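You operate a simulated robot arm through the tools that you are given. There is no shell and no other tool. Be economical: measure what you need, move in short steps, check, and stop when the job is done.

You run a simulated robot arm. Do the job below in one go: nothing can be reset, and whatever is moved stays where it is left.

## Task
Put the blue block from the top of the right motor table on top of the cracked block. Then put the green basket on the press shelf. Then take the white shim block with the largest size on its label from the top of the green trolley and put it in the cu reject. Then take the white block on the back of the sample bench and put it away on the top of the right motor table. Then turn the near choke wheel to 5. Then press the near stop button two times. Then press the blue test button three times. Then put one of the signs from the upper shelf of the rack on the lower shelf of the rack. Then open the filler lid. Do these in the order given. Set down upright: green basket, white shim block, sign.

It is judged by the outcome, as a careful person would: the job done as asked, and still so three seconds after it is handed in. It fails if anything else is knocked over, pushed out of place, dropped, spilled or broken. Lids that push on must go on centred and level and be pressed home; caps that screw on are set level and turned clockwise until they are tight.

## Robot
A 6-joint arm with a two-finger gripper on a trunk, on a base that drives. Base frame: it is fixed to the floor where the robot stands at the start and does not move with it; the origin is under the middle of the robot, x ahead of it, y to its left, z up. Units: m, rad, N and s.
Its first joint turns from -2.897 to 2.897 rad. Places, roughly: blue block (3x4x3 cm) [0.6, 0.2, 0.8]; blue test button [-3.3, 0.3, 0.9]; cracked block (6x4x5 cm) [0, 2, 1]; filler lid [2.4, -0.1, 1.1]; green basket (12x8x12 cm) [-1.4, 0.9, 0.4]; lower shelf of the rack (24x60 cm) [-2.88, -1.14, 0.96]; near choke wheel [1.7, 4.5, 1.2]; near stop button [2.2, 4.6, 1.2]; press shelf (23x18 cm) [1.32, 1.44, 0.96]; reject (21x14 cm) [-3.56, 1.78, 0.8]; sign [-2.75, -1, 1.5]; top of the right motor table [0.9, 0.4, 0.8]; white block (3x4x3 cm) [-1.7, 1.8, 0.8]; white shim block [-1.25, 0.75, 0.75]. Payload 2.54 kg.
Tool frame: the origin (TCP) lies between the finger pads and is the grasp point; the fingertips stand 0.03 m ahead of it; z points along the fingers, y is the line along which they close. The gripper opens to 0.116 m. The gripper's body begins 0.095 m behind the TCP.
Orientation is that of the tool frame in the base frame, as a unit quaternion [w, x, y, z]. With the fingers straight down and closing along the base's y, the tool's x points along the base's -x, its y along +y and its z along -z.

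## Interface
- The arm moves only by the tool jog_arm. Its argument "targets" is a list of rows, each a list of 7 numbers: the shift along the base's x, y, z in m, then the turn, a rotation vector about the base's x, y, z in rad, then the closure in counts, from 0 (fully open) to 255 (shut). In form: [[x, y, z, rx, ry, rz, hand], ...]. A call has 1 to 8 rows; each row is the pose to reach, as a shift and turn from the pose commanded when the call began. Each row takes 0.2 s and may step no farther than 0.05 m and 0.15 rad from the row before; otherwise, or with a gripper value out of range, the whole call is refused. Where a pose cannot be reached the arm comes as near as it can. A force on the tool above 40 N (or 10 N above the force at the start of the call, whichever is more), or a blocked arm, ends the call early, and 0.2 s more pass. The fingers move at their own pace (about 0.072 m/s each) and stop on an object; they squeeze with about 27 N. The grip force told is the motor's: it shows also when the fingers shut on nothing. Time passes only in rows, and 0.2 s behind the last, so rows that repeat a pose let the fingers close. It gives the time, the measured TCP pose, the force on the tool (base axes), the opening and the grip force at its end, in the units of the frame above (readings bear some noise), with the torque about the TCP (base axes, N m) and any sound that the robot's microphone picked up.
- Cameras (640 x 400 px; columns grow to the right, rows downward): "scene" is now at [-0.0362, 0.1388, 1.4023]; the picture's right is [-0.05, -1.00, 0.00], its down [-0.64, 0.03, -0.77] and it looks along [0.77, -0.04, -0.64] (base axes); focal length 269 px, centre (320, 200). "wrist" rides on the gripper at [0.069, -0.015, -0.122] in the tool frame; the picture's right is [0.21, 0.98, 0.00], its down [-0.83, 0.18, -0.53] and it looks along [-0.52, 0.11, 0.85] (tool axes); focal length 251 px, centre (320, 200). There is no depth. A picture from a camera that has moved, and an enlarged one, comes with that camera's place and axes in the base frame and with its lens. The place of the scene camera against the robot may be out by one fixed shift of up to 0.012 m in any direction.
- camera(camera): a new picture of that camera. The clock stands still meanwhile.
- roll_base(legs): drives the robot by 1 to 6 legs, each [ahead, left, turn to the left] in m, m and rad, along the robot's own axes; the way and the turn of a leg run together, so that a leg with both is an arc; at most 1.5 m and 3.142 rad a leg. The arm and the cameras ride along, it lands a little off, and it stops where it bumps. It gives what a move gives.
- head_to(pan, tilt): turns the head with the scene camera to pan (to the left, within 2.094 rad either way) and tilt (down, from -0.506 to 1.204), counted from straight ahead of the robot. It gives what a move gives.
- inspect(camera, box): a new picture of the part [left, top, right, bottom] of that camera's present view, enlarged. The clock stands still meanwhile.
- hand_in(): hands the job in; it is judged then, once.

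Work in short steps. Places have to be worked out from the pictures, the camera data and where the tool is seen: move nearer, look again, correct. Check each grasp and each placing, and mend what went wrong. You have 207 turns and 192 pictures in all, those below and enlarged ones among them. Open the gripper and draw the arm clear of the work before you hand the job in, unless the task says otherwise; then end with one line.

The tools are called after "Emit:" as name(argument=value, ...) on one line, values as JSON. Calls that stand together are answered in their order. jog_arm: Moves the arm, as the interface text tells. Its arguments: {"type":"object","properties":{"targets":{"type":"array","items":{"type":"array","items":{"type":"number"}}}},"required":["targets"]} The other tools are called the same way: roll_base (legs) drives the base; head_to (pan, tilt) turns the head that bears the scene camera; camera (camera) takes a picture; inspect (camera, box) takes an enlarged picture of a part of a camera's view; hand_in () hands the job in.

At the start:

```text
clock: 0.0
ee_pos: [0.4963, -0.0663, 1.0576]
tcp_rot: [0.0, 0.0, 1.0, 0.0]
ft_force: [0.1, 0.7, 0.2]
torque: [0.02, 0.02, 0.05]
gripper_width: 0.1159
grasp_force: 0.0
robot x, y, heading: [-0.0027, 0.0, 0.004]
head pan, tilt: [-0.051, 0.689]
```

scene: 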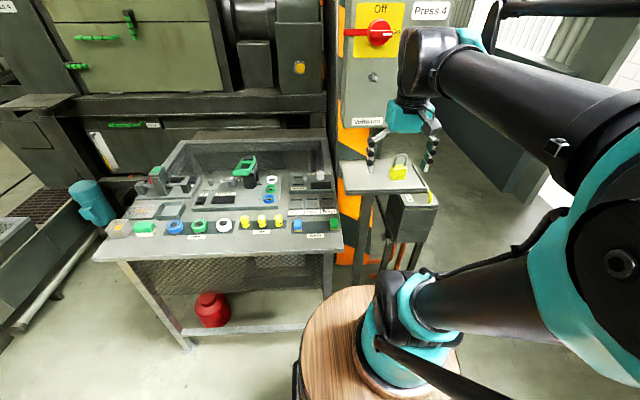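
wrist: 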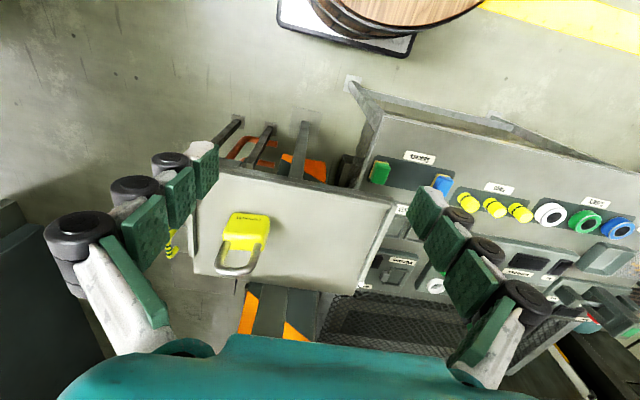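

The bench ahead seems to be the right motor table, with a small blue thing near pixel (297,224). I enlarge that area.

Emit:
inspect(camera="scene", box=[90, 130, 350, 290])

Emit:
inspect(camera="wrist", box=[340, 120, 640, 320])

```text
2.46 times, centred on (220, 210) of scene
camera zoom: at [-0.0362, 0.1388, 1.4023], right [-0.05, -1.0, 0.0], down [-0.64, 0.03, -0.77], along [0.77, -0.04, -0.64], focal length 661 px, centre (566, 175)
```

zoom: 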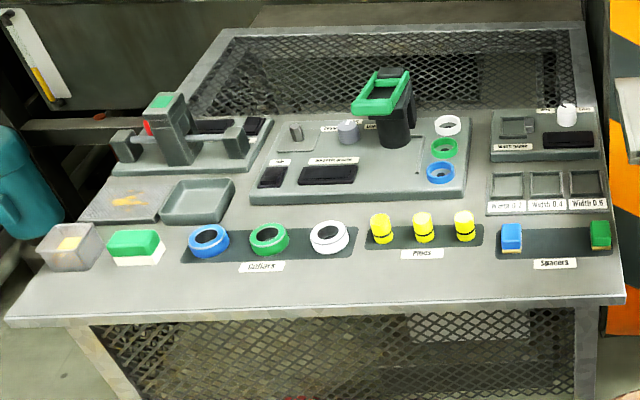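

```text
2.00 times, centred on (490, 220) of wrist
camera zoom: at [0.4271, -0.0808, 1.1793], right [-0.21, 0.98, 0.0], down [0.83, 0.18, 0.53], along [0.52, 0.11, -0.85], focal length 503 px, centre (-20, 160)
```

zoom: 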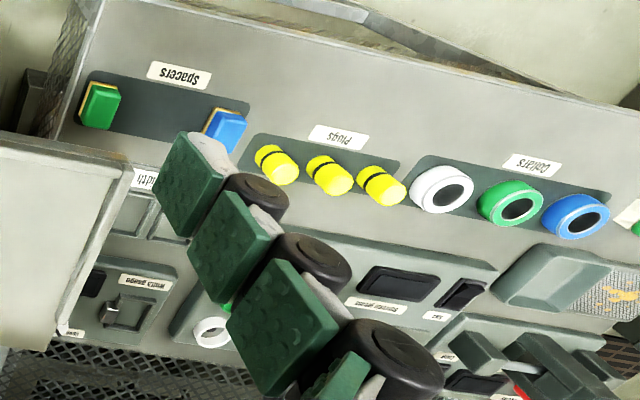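

The blue spacer sits at about (0.59, 0.18, 0.78). Before moving, I look around to learn the surroundings, starting left.

Emit:
head_to(pan=1.5, tilt=0.35)

Emit:
camera(camera="scene")

Emit:
head_to(pan=2.09, tilt=0.6)

Emit:
camera(camera="scene")

Emit:
head_to(pan=-2.09, tilt=0.5)

Emit:
camera(camera="scene")

Emit:
head_to(pan=0.75, tilt=0.4)

Emit:
camera(camera="scene")

```text
clock: 1.6
ee_pos: [0.4972, -0.0653, 1.0572]
tcp_rot: [0.001, 0.0, 1.0, 0.0]
ft_force: [-0.8, 0.0, -0.4]
torque: [-0.01, -0.01, -0.02]
gripper_width: 0.1161
grasp_force: 0.0
robot x, y, heading: [-0.0011, -0.0013, 0.005]
head pan, tilt: [1.499, 0.351]
```

```text
187 pictures are left
camera scene: at [-0.1147, 0.2359, 1.4329], right [1.0, -0.07, 0.0], down [-0.02, -0.34, -0.94], along [0.07, 0.94, -0.34], focal length 269 px, centre (320, 200)
```

scene: 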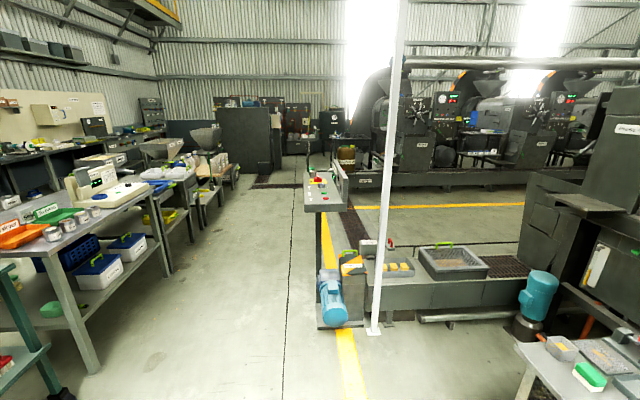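

```text
clock: 2.6
ee_pos: [0.4971, -0.0659, 1.0576]
tcp_rot: [0.0, 0.0, 1.0, 0.0]
ft_force: [0.0, -0.5, -0.1]
torque: [0.01, -0.01, -0.01]
gripper_width: 0.116
grasp_force: 0.1
robot x, y, heading: [0.0004, 0.0019, -0.002]
head pan, tilt: [2.089, 0.6]
```

```text
186 pictures are left
camera scene: at [-0.1652, 0.2199, 1.4101], right [0.87, 0.49, 0.0], down [0.28, -0.49, -0.83], along [-0.41, 0.72, -0.56], focal length 269 px, centre (320, 200)
```

scene: 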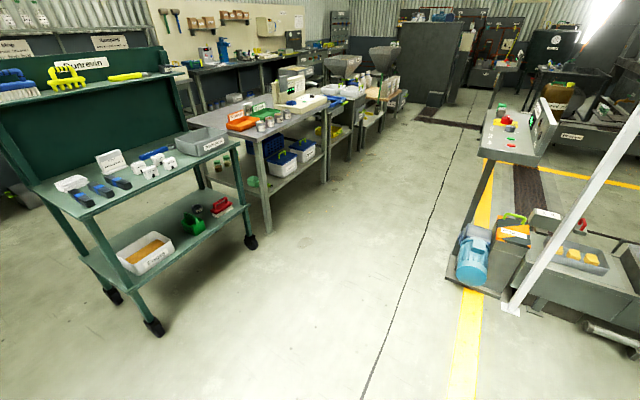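

```text
clock: 6.0
ee_pos: [0.4957, -0.0657, 1.0581]
tcp_rot: [0.0, 0.0, 1.0, 0.0]
ft_force: [-0.5, 0.2, -1.1]
torque: [-0.04, 0.01, -0.02]
gripper_width: 0.1162
grasp_force: 0.0
robot x, y, heading: [-0.0012, -0.0018, 0.002]
head pan, tilt: [-2.089, 0.499]
```

```text
185 pictures are left
camera scene: at [-0.1665, 0.064, 1.4192], right [-0.87, 0.5, 0.0], down [0.24, 0.42, -0.88], along [-0.43, -0.76, -0.48], focal length 269 px, centre (320, 200)
```

scene: 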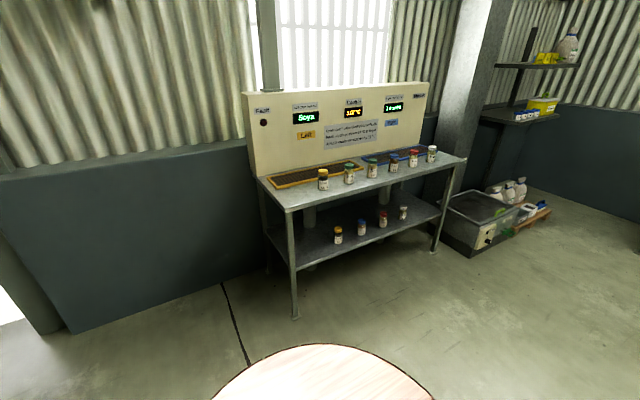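

```text
clock: 8.5
ee_pos: [0.4958, -0.065, 1.0587]
tcp_rot: [0.0, 0.001, 1.0, 0.001]
ft_force: [-0.4, 0.3, -0.2]
torque: [-0.03, 0.01, 0.0]
gripper_width: 0.1159
grasp_force: 0.0
robot x, y, heading: [0.0009, -0.0034, 0.002]
head pan, tilt: [0.75, 0.4]
```

```text
184 pictures are left
camera scene: at [-0.0537, 0.2062, 1.4283], right [0.68, -0.73, 0.0], down [-0.28, -0.27, -0.92], along [0.67, 0.63, -0.39], focal length 269 px, centre (320, 200)
```

scene: 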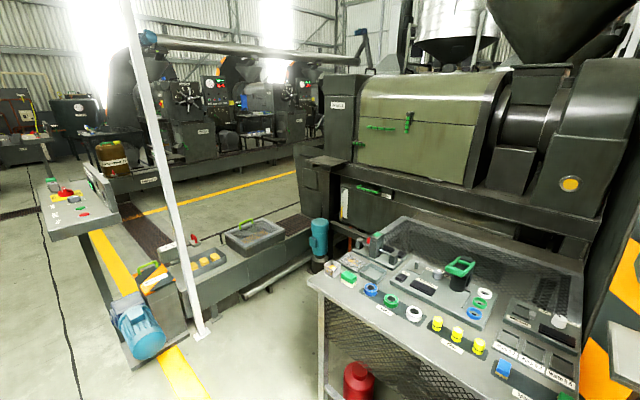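

The cracked block should be on the small panel post near (0,2,1). First the blue block: I back the base about 0.27 m so it's in reach, head looking at it.

Emit:
roll_base(legs=[[-0.28, 0, 0]])

Emit:
head_to(pan=0.1, tilt=0.6)

Emit:
jog_arm(targets=[[0.05, 0, 0, 0, 0, 0, 0], [0.1, 0, 0, 0, 0, 0, 0], [0.15, 0.0, 0, 0, 0, 0, 0], [0.2, 0.02, 0, 0, 0, 0, 0], [0.25, 0.07, 0, 0, 0, 0, 0], [0.28, 0.11, 0, 0, 0, 0, 0], [0.31, 0.15, 0, 0, 0, 0, 0], [0.34, 0.18, 0, 0, 0, 0, 0]])

Emit:
camera(camera="wrist")

Emit:
camera(camera="scene")

```text
clock: 10.4
ee_pos: [0.2164, -0.0663, 1.0574]
tcp_rot: [0.0, 0.002, 1.0, 0.0]
ft_force: [0.5, -0.3, 0.2]
torque: [0.02, 0.0, -0.04]
gripper_width: 0.1161
grasp_force: 0.0
robot x, y, heading: [-0.2827, 0.0019, 0.0]
head pan, tilt: [0.75, 0.4]
```

```text
clock: 11.5
ee_pos: [0.2166, -0.066, 1.0589]
tcp_rot: [0.0, 0.001, 1.0, 0.0]
ft_force: [-0.3, 0.2, -0.5]
torque: [0.01, 0.02, -0.01]
gripper_width: 0.116
grasp_force: 0.0
robot x, y, heading: [-0.2834, 0.0012, -0.005]
head pan, tilt: [0.099, 0.6]
```

```text
refused: row 4 steps farther than a row can; nothing moved
```

```text
183 pictures are left
camera wrist: at [0.1471, -0.0819, 1.1793], right [-0.21, 0.98, 0.0], down [0.83, 0.18, 0.53], along [0.52, 0.11, -0.85], focal length 251 px, centre (320, 200)
```

wrist: 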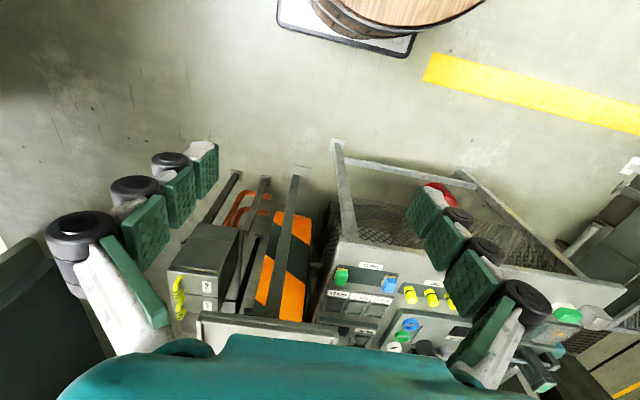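

```text
182 pictures are left
camera scene: at [-0.3127, 0.1525, 1.4101], right [0.1, -1.0, 0.0], down [-0.56, -0.05, -0.83], along [0.82, 0.08, -0.56], focal length 269 px, centre (320, 200)
```

scene: 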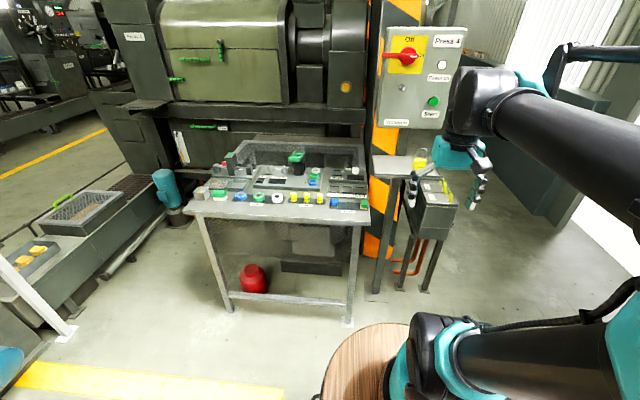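

Row size was too big; I repeat with smaller steps toward above the block.

Emit:
jog_arm(targets=[[0.04, 0.026, 0, 0, 0, 0, 0], [0.08, 0.052, 0, 0, 0, 0, 0], [0.12, 0.078, 0, 0, 0, 0, 0], [0.16, 0.104, 0, 0, 0, 0, 0], [0.2, 0.13, 0, 0, 0, 0, 0], [0.24, 0.156, 0, 0, 0, 0, 0], [0.28, 0.182, 0, 0, 0, 0, 0], [0.32, 0.208, 0, 0, 0, 0, 0]])

Emit:
jog_arm(targets=[[0.03, 0.02, -0.03, 0, 0, 0, 0], [0.053, 0.036, -0.06, 0, 0, 0, 0], [0.053, 0.036, -0.1, 0, 0, 0, 0]])

Emit:
camera(camera="wrist")

Emit:
inspect(camera="scene", box=[270, 130, 430, 230])

```text
clock: 13.3
ee_pos: [0.5389, 0.1441, 1.059]
tcp_rot: [0.001, 0.002, 1.0, 0.0]
ft_force: [0.3, -0.8, 1.1]
torque: [0.03, -0.09, -0.04]
gripper_width: 0.116
grasp_force: 0.1
robot x, y, heading: [-0.2776, 0.0026, -0.003]
head pan, tilt: [0.099, 0.6]
```

```text
clock: 14.1
ee_pos: [0.5901, 0.1793, 0.9566]
tcp_rot: [0.0, 0.002, 1.0, -0.001]
ft_force: [-0.5, -1.2, 0.1]
torque: [0.01, 0.0, -0.02]
gripper_width: 0.1158
grasp_force: 0.2
robot x, y, heading: [-0.2804, 0.0016, -0.002]
head pan, tilt: [0.099, 0.6]
```

```text
181 pictures are left
camera wrist: at [0.5195, 0.1633, 1.0787], right [-0.21, 0.98, 0.0], down [0.83, 0.18, 0.53], along [0.52, 0.11, -0.85], focal length 251 px, centre (320, 200)
```

wrist: 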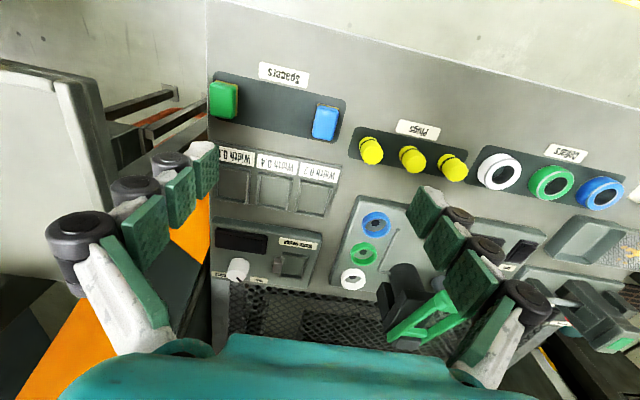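

```text
4.00 times, centred on (350, 180) of scene
camera zoom: at [-0.3128, 0.1525, 1.4101], right [0.1, -1.0, 0.0], down [-0.56, -0.05, -0.83], along [0.82, 0.08, -0.56], focal length 1074 px, centre (200, 280)
```

zoom: 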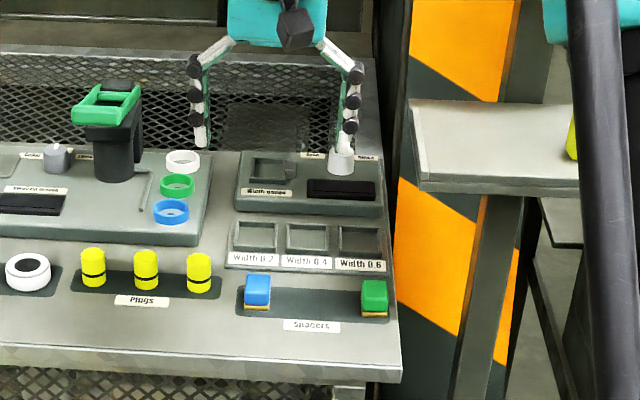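

Block at about (0.595, 0.184), 3 cm across y; the plug next to it is only 5 cm away, so I narrow the gripper to ~0.05 m while descending.

Emit:
jog_arm(targets=[[0.005, 0.005, 0, 0, 0, 0, 145], [0.005, 0.005, -0.03, 0, 0, 0, 145], [0.005, 0.005, -0.06, 0, 0, 0, 145], [0.005, 0.005, -0.09, 0, 0, 0, 145], [0.005, 0.005, -0.1, 0, 0, 0, 145]])

Emit:
camera(camera="wrist")

Emit:
inspect(camera="scene", box=[290, 150, 390, 230])

```text
clock: 15.3
ee_pos: [0.5955, 0.1838, 0.8598]
tcp_rot: [0.0, 0.002, 1.0, 0.0]
ft_force: [-0.1, -0.8, 0.6]
torque: [0.01, 0.03, 0.03]
gripper_width: 0.0502
grasp_force: 0.1
robot x, y, heading: [-0.2753, 0.0009, 0.001]
head pan, tilt: [0.099, 0.6]
```

```text
179 pictures are left
camera wrist: at [0.5262, 0.1678, 0.9799], right [-0.21, 0.98, 0.0], down [0.83, 0.18, 0.53], along [0.52, 0.11, -0.85], focal length 251 px, centre (320, 200)
```

wrist: 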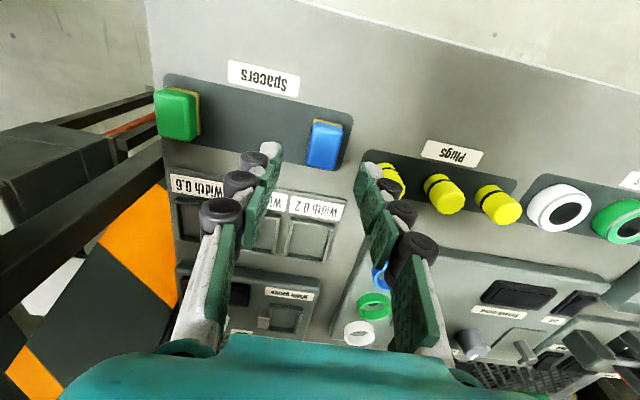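

```text
5.00 times, centred on (340, 190) of scene
camera zoom: at [-0.3127, 0.1525, 1.4101], right [0.1, -1.0, 0.0], down [-0.56, -0.05, -0.83], along [0.82, 0.08, -0.56], focal length 1343 px, centre (220, 250)
```

zoom: 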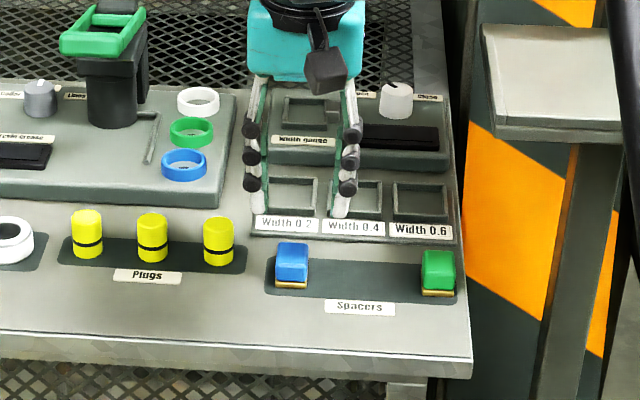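

Ray gives (0.594, 0.187). Descend to z≈0.80 and close.

Emit:
jog_arm(targets=[[-0.001, 0.003, -0.02, 0, 0, 0, 145], [-0.001, 0.003, -0.04, 0, 0, 0, 145], [-0.001, 0.003, -0.052, 0, 0, 0, 145], [-0.001, 0.003, -0.06, 0, 0, 0, 145]])

Emit:
camera(camera="wrist")

```text
clock: 16.3
ee_pos: [0.5937, 0.1864, 0.7976]
tcp_rot: [-0.001, 0.001, 1.0, 0.0]
ft_force: [-0.7, -0.6, 0.0]
torque: [-0.01, 0.01, -0.01]
gripper_width: 0.0502
grasp_force: 0.1
robot x, y, heading: [-0.279, 0.0002, -0.001]
head pan, tilt: [0.099, 0.6]
```

```text
177 pictures are left
camera wrist: at [0.5241, 0.1699, 0.9191], right [-0.21, 0.98, 0.0], down [0.83, 0.18, 0.53], along [0.52, 0.11, -0.85], focal length 251 px, centre (320, 200)
```

wrist: 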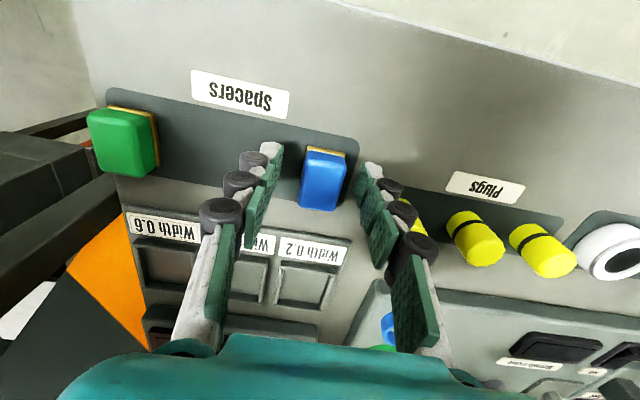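

Aligned well. I go down a bit more (force guarded) and close.

Emit:
jog_arm(targets=[[0, 0, -0.004, 0, 0, 0, 145], [0, 0, -0.008, 0, 0, 0, 145]])

Emit:
jog_arm(targets=[[0, 0, 0, 0, 0, 0, 255], [0, 0, 0, 0, 0, 0, 255], [0, 0, 0, 0, 0, 0, 255], [0, 0, 0.02, 0, 0, 0, 255], [0, 0, 0.05, 0, 0, 0, 255]])

Emit:
camera(camera="wrist")

```text
clock: 16.9
ee_pos: [0.5942, 0.1869, 0.7887]
tcp_rot: [0.0, 0.002, 1.0, 0.0]
ft_force: [0.2, 0.2, -0.3]
torque: [0.02, -0.01, -0.02]
gripper_width: 0.0501
grasp_force: 0.0
robot x, y, heading: [-0.2798, 0.0007, -0.002]
head pan, tilt: [0.099, 0.6]
```

```text
clock: 18.1
ee_pos: [0.5927, 0.1849, 0.841]
tcp_rot: [0.0, 0.002, 1.0, -0.001]
ft_force: [-0.3, 0.3, -1.1]
torque: [-0.01, 0.04, 0.0]
gripper_width: 0.025
grasp_force: 27.4
robot x, y, heading: [-0.2797, 0.0002, -0.005]
head pan, tilt: [0.099, 0.6]
```

```text
176 pictures are left
camera wrist: at [0.5239, 0.1698, 0.962], right [-0.21, 0.98, 0.0], down [0.83, 0.18, 0.53], along [0.52, 0.11, -0.85], focal length 251 px, centre (320, 200)
```

wrist: 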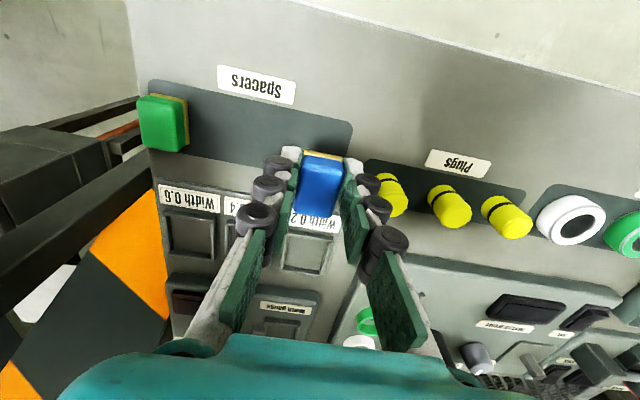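

Held (0.025 m wide). I lift, and look at the panel post where the cracked block should be.

Emit:
jog_arm(targets=[[-0.02, -0.02, 0.04, 0, 0, 0, 255], [-0.04, -0.04, 0.08, 0, 0, 0, 255], [-0.065, -0.06, 0.115, 0, 0, 0, 255], [-0.09, -0.08, 0.15, 0, 0, 0, 255], [-0.12, -0.1, 0.18, 0, 0, 0, 255], [-0.16, -0.12, 0.2, 0, 0, 0, 255], [-0.2, -0.14, 0.22, 0, 0, 0, 255]])

Emit:
head_to(pan=1.45, tilt=0.35)

Emit:
inspect(camera="scene", box=[240, 100, 440, 225])

```text
clock: 19.7
ee_pos: [0.393, 0.0445, 1.0611]
tcp_rot: [-0.001, 0.002, 1.0, 0.0]
ft_force: [0.8, 0.5, -0.2]
torque: [-0.01, 0.09, 0.01]
gripper_width: 0.0248
grasp_force: 27.0
robot x, y, heading: [-0.2802, 0.0016, -0.006]
head pan, tilt: [0.099, 0.6]
```

```text
clock: 21.2
ee_pos: [0.3931, 0.0441, 1.0601]
tcp_rot: [0.0, 0.002, 1.0, 0.0]
ft_force: [0.4, -0.6, -0.3]
torque: [-0.01, 0.04, 0.01]
gripper_width: 0.0247
grasp_force: 26.6
robot x, y, heading: [-0.2794, 0.0015, -0.006]
head pan, tilt: [1.45, 0.351]
```

```text
3.20 times, centred on (340, 162) of scene
camera zoom: at [-0.389, 0.2364, 1.4329], right [0.99, -0.12, 0.0], down [-0.04, -0.34, -0.94], along [0.12, 0.93, -0.34], focal length 860 px, centre (256, 320)
```

zoom: 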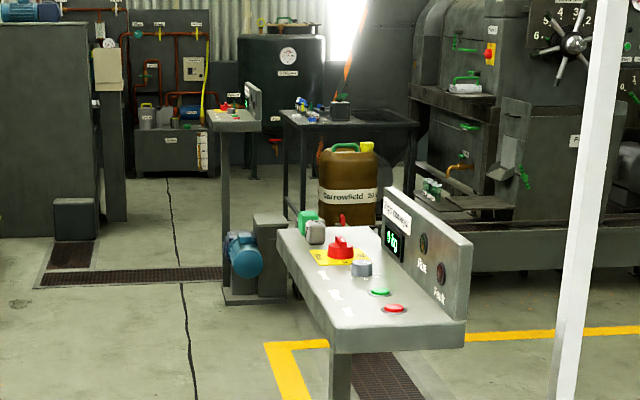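

The panel at (0,2) carries a grey-ish and a green block at its far end. Enlarging.

Emit:
inspect(camera="scene", box=[320, 150, 400, 210])

```text
6.67 times, centred on (360, 180) of scene
camera zoom: at [-0.389, 0.2364, 1.4329], right [0.99, -0.12, 0.0], down [-0.04, -0.34, -0.94], along [0.12, 0.93, -0.34], focal length 1791 px, centre (53, 333)
```

zoom: 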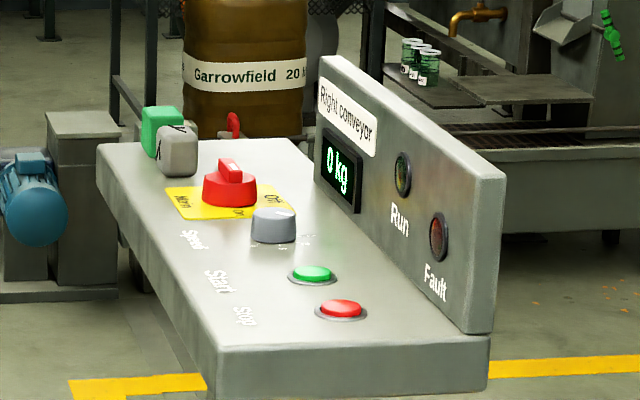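

The grey block with dark crack lines lies near (-0.05, 1.93, 1.0). I turn to face +y and drive up the aisle to about (-0.72, 1.4).

Emit:
roll_base(legs=[[0, 0, 1.57], [0, 0.44, 0], [1.4, 0, 0]])

Emit:
head_to(pan=-0.85, tilt=0.45)

Emit:
camera(camera="scene")

```text
clock: 34.2
ee_pos: [-0.6776, 2.0752, 1.0599]
tcp_rot: [0.0, -0.688, 0.725, 0.001]
ft_force: [0.3, 0.4, -0.7]
torque: [0.0, -0.04, 0.01]
gripper_width: 0.0251
grasp_force: 27.1
robot x, y, heading: [-0.6613, 1.4042, 1.518]
head pan, tilt: [1.45, 0.351]
```

```text
clock: 36.3
ee_pos: [-0.6761, 2.0745, 1.0601]
tcp_rot: [0.0, -0.69, 0.724, 0.0]
ft_force: [-0.1, 0.0, -1.0]
torque: [-0.02, -0.03, 0.0]
gripper_width: 0.025
grasp_force: 26.8
robot x, y, heading: [-0.6673, 1.4008, 1.514]
head pan, tilt: [-0.85, 0.45]
```

```text
173 pictures are left
camera scene: at [-0.7506, 1.3392, 1.4237], right [0.62, -0.78, 0.0], down [-0.34, -0.27, -0.9], along [0.71, 0.56, -0.44], focal length 269 px, centre (320, 200)
```

scene: 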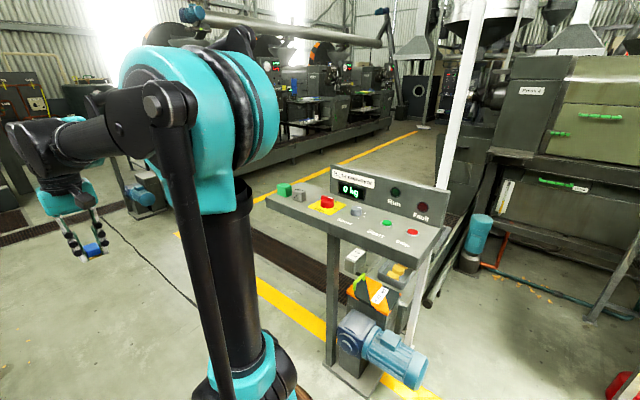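

Emit:
inspect(camera="scene", box=[260, 170, 360, 232])

```text
6.40 times, centred on (310, 201) of scene
camera zoom: at [-0.7506, 1.3392, 1.4237], right [0.62, -0.78, 0.0], down [-0.34, -0.27, -0.9], along [0.71, 0.56, -0.44], focal length 1719 px, centre (384, 194)
```

zoom: 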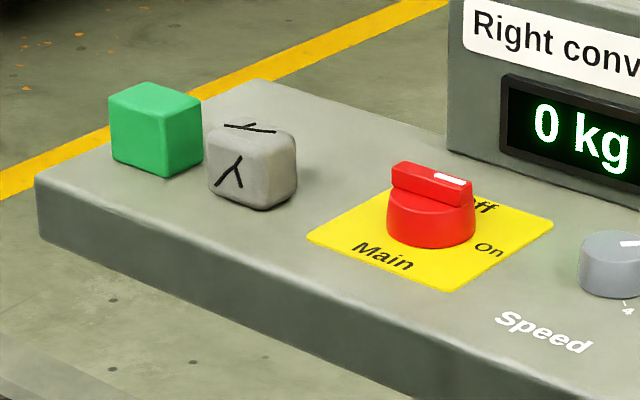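

Triangulation puts the cracked (grey) block's centre near (-0.03, 2.01, 0.97), top ≈1.0. I bring the held block over it at safe height.

Emit:
jog_arm(targets=[[0.02, 0, 0.045, 0, 0, 0, 255], [0.06, -0.005, 0.07, 0, 0, 0, 255], [0.11, -0.01, 0.08, 0, 0, 0, 255], [0.16, -0.015, 0.08, 0, 0, 0, 255], [0.21, -0.02, 0.08, 0, 0, 0, 255], [0.26, -0.025, 0.08, 0, 0, 0, 255], [0.31, -0.03, 0.08, 0, 0, 0, 255], [0.36, -0.03, 0.08, 0, 0, 0, 255]])

Emit:
jog_arm(targets=[[0.049, -0.003, 0, 0, 0, 0, 255], [0.098, -0.01, 0.0, 0, 0, 0, 255], [0.147, -0.015, 0.0, 0, 0, 0, 255], [0.19, -0.02, 0, 0, 0, 0, 255], [0.23, -0.025, 0, 0, 0, 0, 255], [0.26, -0.032, 0, 0, 0, 0, 255]])

Emit:
camera(camera="wrist")

Emit:
inspect(camera="scene", box=[240, 130, 400, 230])

```text
refused: row 3 steps farther than a row can; nothing moved
```

```text
clock: 37.7
ee_pos: [-0.4153, 2.0407, 1.0576]
tcp_rot: [-0.001, -0.689, 0.725, 0.0]
ft_force: [-0.2, -0.3, 0.0]
torque: [-0.01, 0.01, 0.01]
gripper_width: 0.0249
grasp_force: 27.4
robot x, y, heading: [-0.6612, 1.4004, 1.52]
head pan, tilt: [-0.85, 0.45]
```

```text
171 pictures are left
camera wrist: at [-0.4043, 1.9713, 1.18], right [-0.99, -0.16, 0.0], down [-0.14, 0.83, 0.53], along [-0.09, 0.53, -0.85], focal length 251 px, centre (320, 200)
```

wrist: 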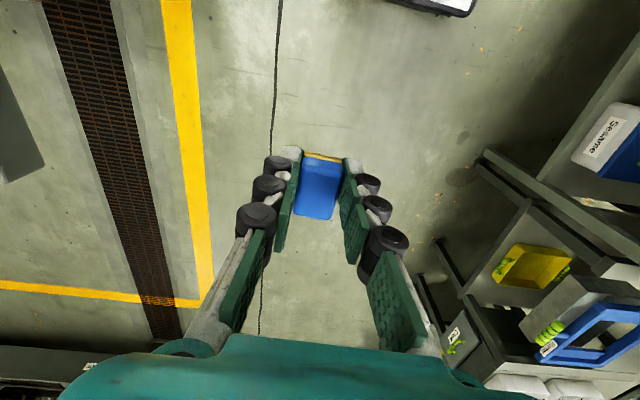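

```text
4.00 times, centred on (320, 180) of scene
camera zoom: at [-0.7506, 1.3391, 1.4236], right [0.62, -0.78, 0.0], down [-0.34, -0.27, -0.9], along [0.71, 0.56, -0.44], focal length 1074 px, centre (320, 280)
```

zoom: 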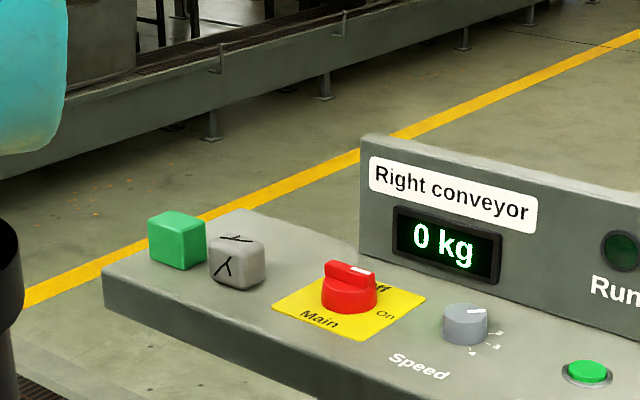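

I raise first, then travel +x toward the block with smaller steps.

Emit:
jog_arm(targets=[[0, 0, 0.045, 0, 0, 0, 255], [0.02, 0, 0.085, 0, 0, 0, 255], [0.06, -0.004, 0.1, 0, 0, 0, 255], [0.105, -0.008, 0.1, 0, 0, 0, 255], [0.15, -0.012, 0.1, 0, 0, 0, 255], [0.195, -0.016, 0.1, 0, 0, 0, 255], [0.24, -0.02, 0.1, 0, 0, 0, 255], [0.285, -0.024, 0.1, 0, 0, 0, 255]])

Emit:
camera(camera="wrist")

```text
clock: 39.5
ee_pos: [-0.1305, 2.0163, 1.1575]
tcp_rot: [0.0, -0.688, 0.725, 0.001]
ft_force: [0.0, -0.2, -0.5]
torque: [-0.01, -0.05, -0.02]
gripper_width: 0.0251
grasp_force: 26.9
robot x, y, heading: [-0.6638, 1.4016, 1.521]
head pan, tilt: [-0.85, 0.45]
```

```text
169 pictures are left
camera wrist: at [-0.1198, 1.9471, 1.2788], right [-0.99, -0.16, 0.0], down [-0.14, 0.83, 0.53], along [-0.09, 0.53, -0.85], focal length 251 px, centre (320, 200)
```

wrist: 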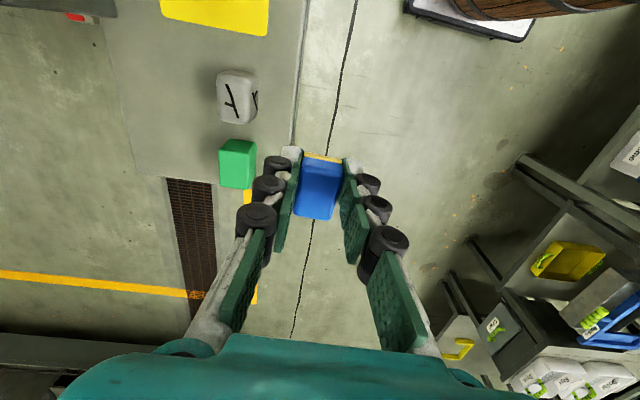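

Wrist view puts the cracked block top at (-0.044, 2.010). Moving over it and descending part way.

Emit:
jog_arm(targets=[[0.045, -0.003, 0, 0, 0, 0, 255], [0.0865, -0.006, 0, 0, 0, 0, 255], [0.0865, -0.006, -0.04, 0, 0, 0, 255], [0.0865, -0.006, -0.08, 0, 0, 0, 255]])

Emit:
camera(camera="wrist")

Emit:
inspect(camera="scene", box=[260, 150, 340, 210])

```text
clock: 40.5
ee_pos: [-0.0469, 2.012, 1.081]
tcp_rot: [-0.001, -0.689, 0.725, 0.0]
ft_force: [-0.2, -0.7, -0.5]
torque: [0.01, 0.01, -0.01]
gripper_width: 0.0247
grasp_force: 26.9
robot x, y, heading: [-0.6647, 1.4025, 1.514]
head pan, tilt: [-0.85, 0.45]
```

```text
168 pictures are left
camera wrist: at [-0.0344, 1.9418, 1.2021], right [-0.99, -0.16, 0.0], down [-0.14, 0.83, 0.53], along [-0.09, 0.53, -0.85], focal length 251 px, centre (320, 200)
```

wrist: 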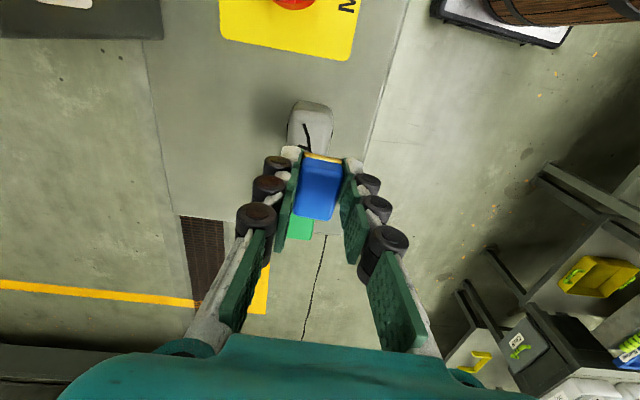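

```text
6.67 times, centred on (300, 180) of scene
camera zoom: at [-0.7505, 1.3391, 1.4236], right [0.62, -0.78, 0.0], down [-0.34, -0.27, -0.9], along [0.71, 0.56, -0.44], focal length 1791 px, centre (453, 333)
```

zoom: 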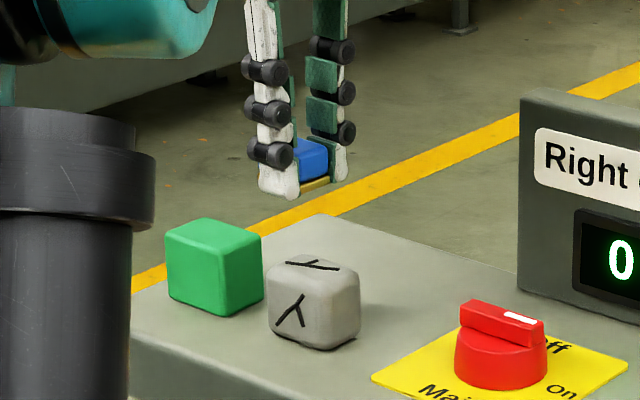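

Fingertips reach slightly below the block. I check the lateral alignment in an enlarged wrist view.

Emit:
inspect(camera="wrist", box=[250, 80, 390, 240])

```text
2.50 times, centred on (320, 160) of wrist
camera zoom: at [-0.0344, 1.9418, 1.2021], right [-0.99, -0.16, 0.0], down [-0.14, 0.83, 0.53], along [-0.09, 0.53, -0.85], focal length 629 px, centre (320, 300)
```

zoom: 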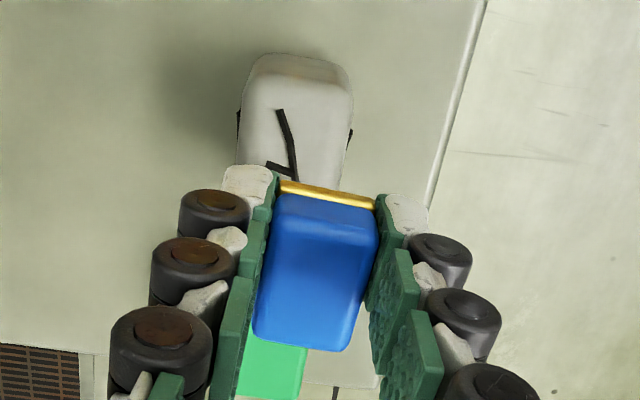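

Shift +0.009 in x, then descend slowly until contact.

Emit:
jog_arm(targets=[[0.009, -0.002, -0.015, 0, 0, 0, 255], [0.009, -0.002, -0.035, 0, 0, 0, 255]])

Emit:
inspect(camera="scene", box=[260, 150, 340, 210])

Emit:
inspect(camera="wrist", box=[250, 80, 390, 240])

```text
clock: 41.1
ee_pos: [-0.0356, 2.0104, 1.0467]
tcp_rot: [0.0, -0.689, 0.724, 0.0]
ft_force: [0.8, -0.3, 0.0]
torque: [0.01, -0.04, -0.04]
gripper_width: 0.0248
grasp_force: 27.6
robot x, y, heading: [-0.6682, 1.4013, 1.516]
head pan, tilt: [-0.85, 0.45]
```

```text
6.67 times, centred on (300, 180) of scene
camera zoom: at [-0.7504, 1.3391, 1.4237], right [0.62, -0.78, 0.0], down [-0.34, -0.27, -0.9], along [0.71, 0.56, -0.44], focal length 1791 px, centre (453, 333)
```

zoom: 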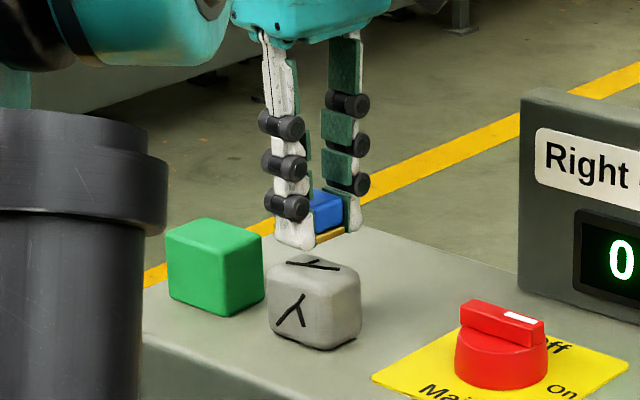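

```text
2.50 times, centred on (320, 160) of wrist
camera zoom: at [-0.0251, 1.9403, 1.1682], right [-0.99, -0.16, 0.0], down [-0.14, 0.83, 0.53], along [-0.09, 0.53, -0.85], focal length 629 px, centre (320, 300)
```

zoom: 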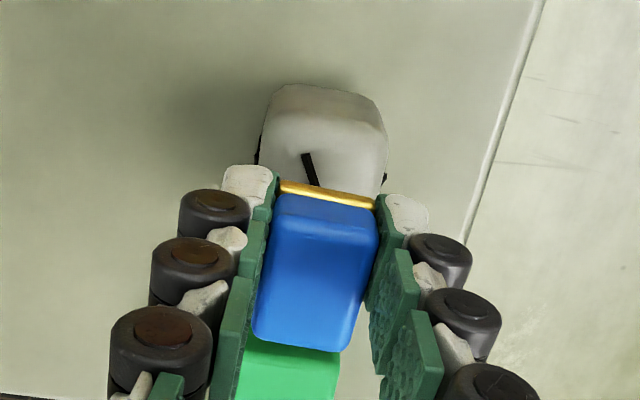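

Aligned. Continue down guarded.

Emit:
jog_arm(targets=[[0, 0, -0.005, 0, 0, 0, 255], [0, 0, -0.01, 0, 0, 0, 255], [0, 0, -0.014, 0, 0, 0, 255]])

Emit:
inspect(camera="scene", box=[280, 160, 330, 200])

```text
clock: 41.9
ee_pos: [-0.0382, 2.0107, 1.0312]
tcp_rot: [0.0, -0.689, 0.725, 0.001]
ft_force: [0.2, 0.8, 0.0]
torque: [-0.03, -0.02, 0.0]
gripper_width: 0.0248
grasp_force: 26.5
robot x, y, heading: [-0.6639, 1.4003, 1.524]
head pan, tilt: [-0.85, 0.45]
```

```text
10.00 times, centred on (305, 180) of scene
camera zoom: at [-0.7504, 1.3391, 1.4237], right [0.62, -0.78, 0.0], down [-0.34, -0.27, -0.9], along [0.71, 0.56, -0.44], focal length 2686 px, centre (470, 400)
```

zoom: 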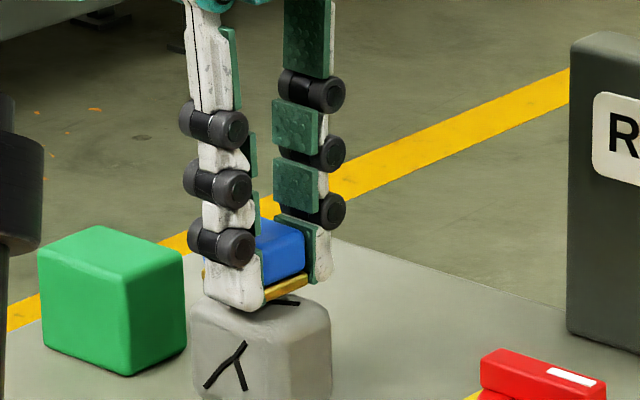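

Almost touching; a few more millimetres.

Emit:
jog_arm(targets=[[0, 0, -0.002, 0, 0, 0, 255], [0, 0, -0.004, 0, 0, 0, 255], [0, 0, -0.006, 0, 0, 0, 255]])

Emit:
inspect(camera="scene", box=[280, 160, 330, 200])

```text
clock: 42.7
ee_pos: [-0.0369, 2.0107, 1.0269]
tcp_rot: [0.0, -0.689, 0.725, 0.0]
ft_force: [0.9, -0.5, 1.6]
torque: [0.03, -0.02, 0.01]
gripper_width: 0.0248
grasp_force: 27.4
robot x, y, heading: [-0.6656, 1.404, 1.518]
head pan, tilt: [-0.85, 0.45]
```

```text
10.00 times, centred on (305, 180) of scene
camera zoom: at [-0.7504, 1.3391, 1.4237], right [0.62, -0.78, 0.0], down [-0.34, -0.27, -0.9], along [0.71, 0.56, -0.44], focal length 2686 px, centre (470, 400)
```

zoom: 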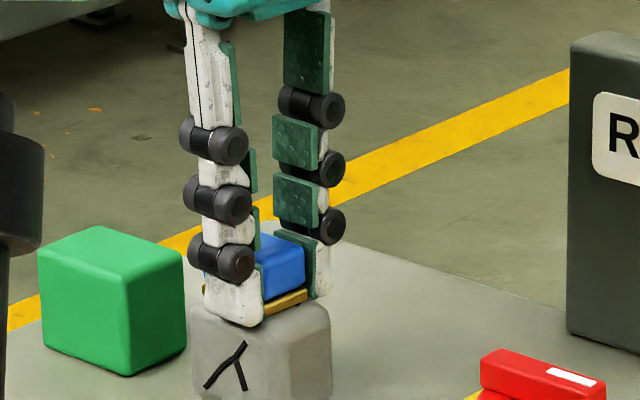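

Emit:
jog_arm(targets=[[0, 0, -0.0015, 0, 0, 0, 255], [0, 0, -0.003, 0, 0, 0, 255]])

```text
clock: 43.3
ee_pos: [-0.0365, 2.0101, 1.0254]
tcp_rot: [0.001, -0.689, 0.725, 0.0]
ft_force: [-1.7, -0.2, 17.5]
torque: [-0.01, 0.06, 0.01]
gripper_width: 0.0249
grasp_force: 26.8
robot x, y, heading: [-0.668, 1.4038, 1.518]
head pan, tilt: [-0.85, 0.45]
stopped in row 2: the force on the tool passed its limit at 43 N (the readings are from after the stop); the commanded pose is now the measured one
```

Contact made. Back off 1 mm and open slowly.

Emit:
jog_arm(targets=[[0, 0, 0.0015, 0, 0, 0, 255], [0, 0, 0.0015, 0, 0, 0, 192], [0, 0, 0.0015, 0, 0, 0, 180], [0, 0, 0.0015, 0, 0, 0, 160]])

Emit:
inspect(camera="scene", box=[280, 160, 330, 200])

```text
clock: 44.3
ee_pos: [-0.0359, 2.0114, 1.0255]
tcp_rot: [0.002, -0.689, 0.725, 0.001]
ft_force: [-0.1, 0.7, -0.7]
torque: [0.0, -0.02, 0.01]
gripper_width: 0.0434
grasp_force: 0.0
robot x, y, heading: [-0.6616, 1.4036, 1.523]
head pan, tilt: [-0.85, 0.45]
```

```text
10.00 times, centred on (305, 180) of scene
camera zoom: at [-0.7503, 1.3392, 1.4237], right [0.62, -0.78, 0.0], down [-0.34, -0.27, -0.9], along [0.71, 0.56, -0.44], focal length 2686 px, centre (470, 400)
```

zoom: 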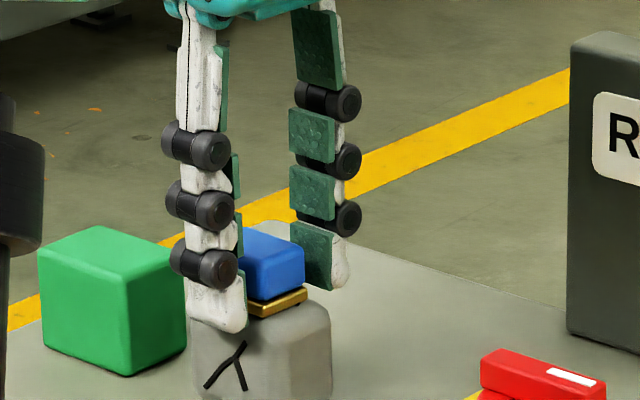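

Block sits on the cracked block. Rise straight up and look.

Emit:
jog_arm(targets=[[0, 0, 0.02, 0, 0, 0, 160], [0, 0, 0.06, 0, 0, 0, 160], [0, 0, 0.1, 0, 0, 0, 160], [-0.03, 0, 0.13, 0, 0, 0, 100], [-0.075, 0, 0.13, 0, 0, 0, 0], [-0.12, 0, 0.13, 0, 0, 0, 0], [-0.165, 0, 0.13, 0, 0, 0, 0], [-0.21, 0, 0.13, 0, 0, 0, 0]])

Emit:
inspect(camera="scene", box=[260, 150, 340, 210])

Emit:
head_to(pan=1.9, tilt=0.6)

Emit:
camera(camera="scene")

```text
clock: 46.1
ee_pos: [-0.2452, 2.0098, 1.1562]
tcp_rot: [0.002, -0.688, 0.726, 0.0]
ft_force: [-0.2, -0.7, 1.0]
torque: [-0.03, 0.01, 0.0]
gripper_width: 0.1159
grasp_force: 0.0
robot x, y, heading: [-0.6654, 1.3999, 1.518]
head pan, tilt: [-0.85, 0.45]
```

```text
6.67 times, centred on (300, 180) of scene
camera zoom: at [-0.75, 1.3394, 1.4237], right [0.62, -0.78, 0.0], down [-0.34, -0.27, -0.9], along [0.71, 0.56, -0.44], focal length 1791 px, centre (453, 333)
```

zoom: 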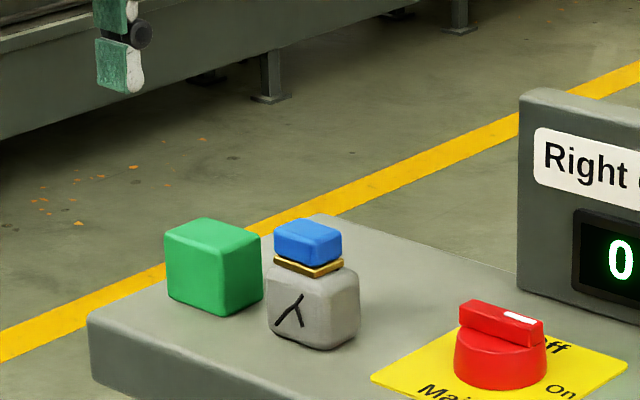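

```text
clock: 48.6
ee_pos: [-0.2445, 2.0096, 1.1559]
tcp_rot: [0.001, -0.689, 0.725, 0.0]
ft_force: [-0.6, 0.4, -0.3]
torque: [0.02, 0.01, 0.02]
gripper_width: 0.1159
grasp_force: 0.0
robot x, y, heading: [-0.6644, 1.4022, 1.52]
head pan, tilt: [1.901, 0.6]
```

```text
159 pictures are left
camera scene: at [-0.9075, 1.2579, 1.4101], right [-0.27, 0.96, 0.0], down [0.54, 0.16, -0.83], along [-0.79, -0.23, -0.56], focal length 269 px, centre (320, 200)
```

scene: 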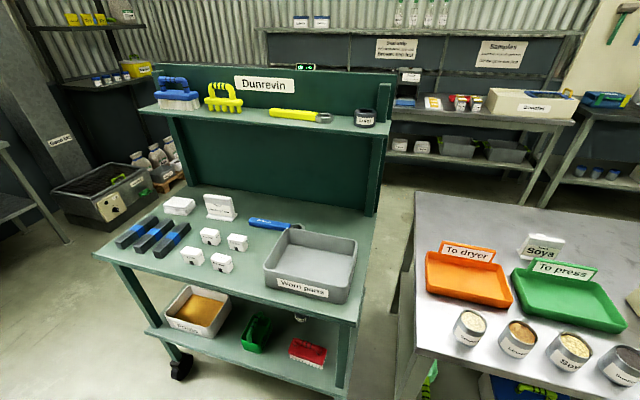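

Step 1 done. Now the green basket on the trolley's lower shelf — zooming in.

Emit:
inspect(camera="scene", box=[160, 270, 360, 395])

Emit:
inspect(camera="scene", box=[100, 180, 370, 310])

```text
3.20 times, centred on (260, 332) of scene
camera zoom: at [-0.9075, 1.2579, 1.4101], right [-0.27, 0.96, 0.0], down [0.54, 0.16, -0.83], along [-0.79, -0.23, -0.56], focal length 860 px, centre (512, -224)
```

zoom: 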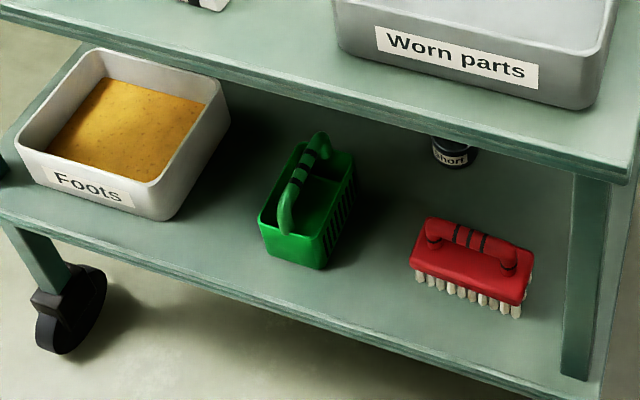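

```text
2.37 times, centred on (235, 245) of scene
camera zoom: at [-0.9075, 1.2579, 1.4101], right [-0.27, 0.96, 0.0], down [0.54, 0.16, -0.83], along [-0.79, -0.23, -0.56], focal length 637 px, centre (522, 93)
```

zoom: 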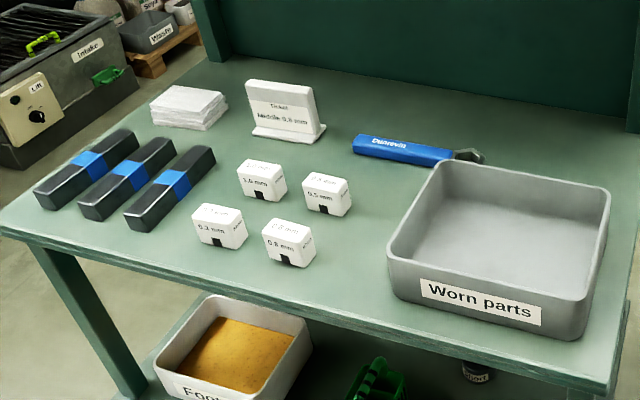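

The basket's arch handle runs along x at about (-1.41, 0.86, 0.45). I'll stand in front of the trolley facing -x at about (-0.5, 0.86) and use a 45° tilted approach.

Emit:
roll_base(legs=[[-0.54, 0, 0], [0.0, -0.17, 0], [0, 0, 1.62]])

Emit:
head_to(pan=0.1, tilt=0.75)

Emit:
camera(camera="scene")

```text
clock: 56.6
ee_pos: [-1.1499, 1.2505, 1.1554]
tcp_rot: [-0.001, 1.0, 0.002, -0.001]
ft_force: [0.5, 0.1, 1.1]
torque: [-0.01, -0.01, 0.0]
gripper_width: 0.116
grasp_force: 0.0
robot x, y, heading: [-0.5179, 0.8605, -3.137]
head pan, tilt: [1.901, 0.6]
```

```text
clock: 58.4
ee_pos: [-1.1512, 1.2504, 1.1563]
tcp_rot: [-0.001, 1.0, 0.002, -0.002]
ft_force: [-0.8, -0.1, 0.0]
torque: [-0.02, -0.01, 0.01]
gripper_width: 0.1161
grasp_force: 0.0
robot x, y, heading: [-0.5261, 0.8666, -3.139]
head pan, tilt: [0.099, 0.75]
```

```text
156 pictures are left
camera scene: at [-0.4844, 0.6985, 1.3972], right [-0.1, 0.99, 0.0], down [0.68, 0.07, -0.73], along [-0.73, -0.08, -0.68], focal length 269 px, centre (320, 200)
```

scene: 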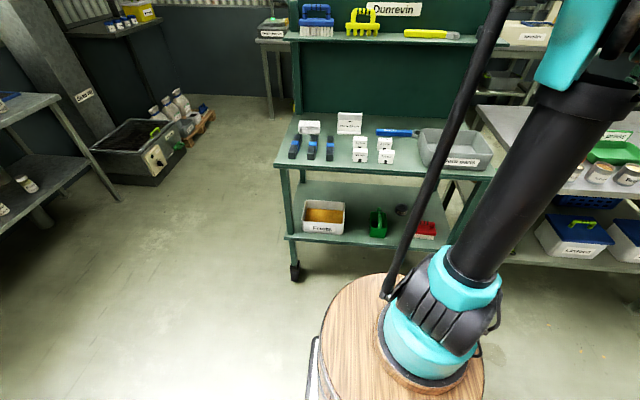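

I back a little more, then bring the tool in front of the robot and pitch it 45°.

Emit:
roll_base(legs=[[-0.1, 0, 0]])

Emit:
jog_arm(targets=[[0, -0.045, 0, 0, 0, 0, 0], [0.0, -0.09, -0.01, 0, 0.1, 0, 0], [0.0, -0.135, -0.02, 0, 0.2, 0, 0], [0.0, -0.18, -0.03, 0, 0.3, 0, 0], [0, -0.225, -0.04, 0, 0.42, 0, 0], [0, -0.27, -0.05, 0, 0.54, 0, 0], [0, -0.315, -0.06, 0, 0.66, 0, 0], [0, -0.36, -0.08, 0, 0.785, 0, 0]])

Emit:
inspect(camera="scene", box=[270, 180, 470, 305])

```text
clock: 59.6
ee_pos: [-1.0509, 1.2495, 1.1571]
tcp_rot: [-0.002, 1.0, 0.003, -0.001]
ft_force: [0.1, 0.1, 0.0]
torque: [0.0, -0.03, 0.01]
gripper_width: 0.116
grasp_force: 0.1
robot x, y, heading: [-0.4214, 0.8621, -3.134]
head pan, tilt: [0.099, 0.75]
```

```text
clock: 61.4
ee_pos: [-1.0525, 0.8866, 1.0752]
tcp_rot: [-0.001, 0.923, 0.002, -0.384]
ft_force: [0.9, 0.3, 0.1]
torque: [0.01, 0.0, 0.02]
gripper_width: 0.1159
grasp_force: 0.1
robot x, y, heading: [-0.4197, 0.8645, -3.14]
head pan, tilt: [0.099, 0.75]
```

```text
3.20 times, centred on (370, 242) of scene
camera zoom: at [-0.3836, 0.6989, 1.3972], right [-0.1, 0.99, 0.0], down [0.68, 0.07, -0.73], along [-0.73, -0.08, -0.68], focal length 860 px, centre (160, 64)
```

zoom: 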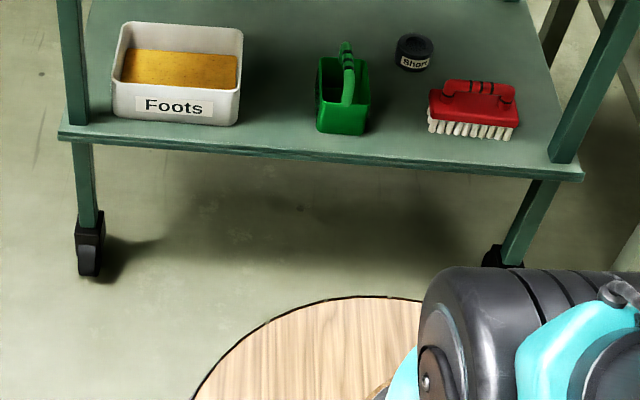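

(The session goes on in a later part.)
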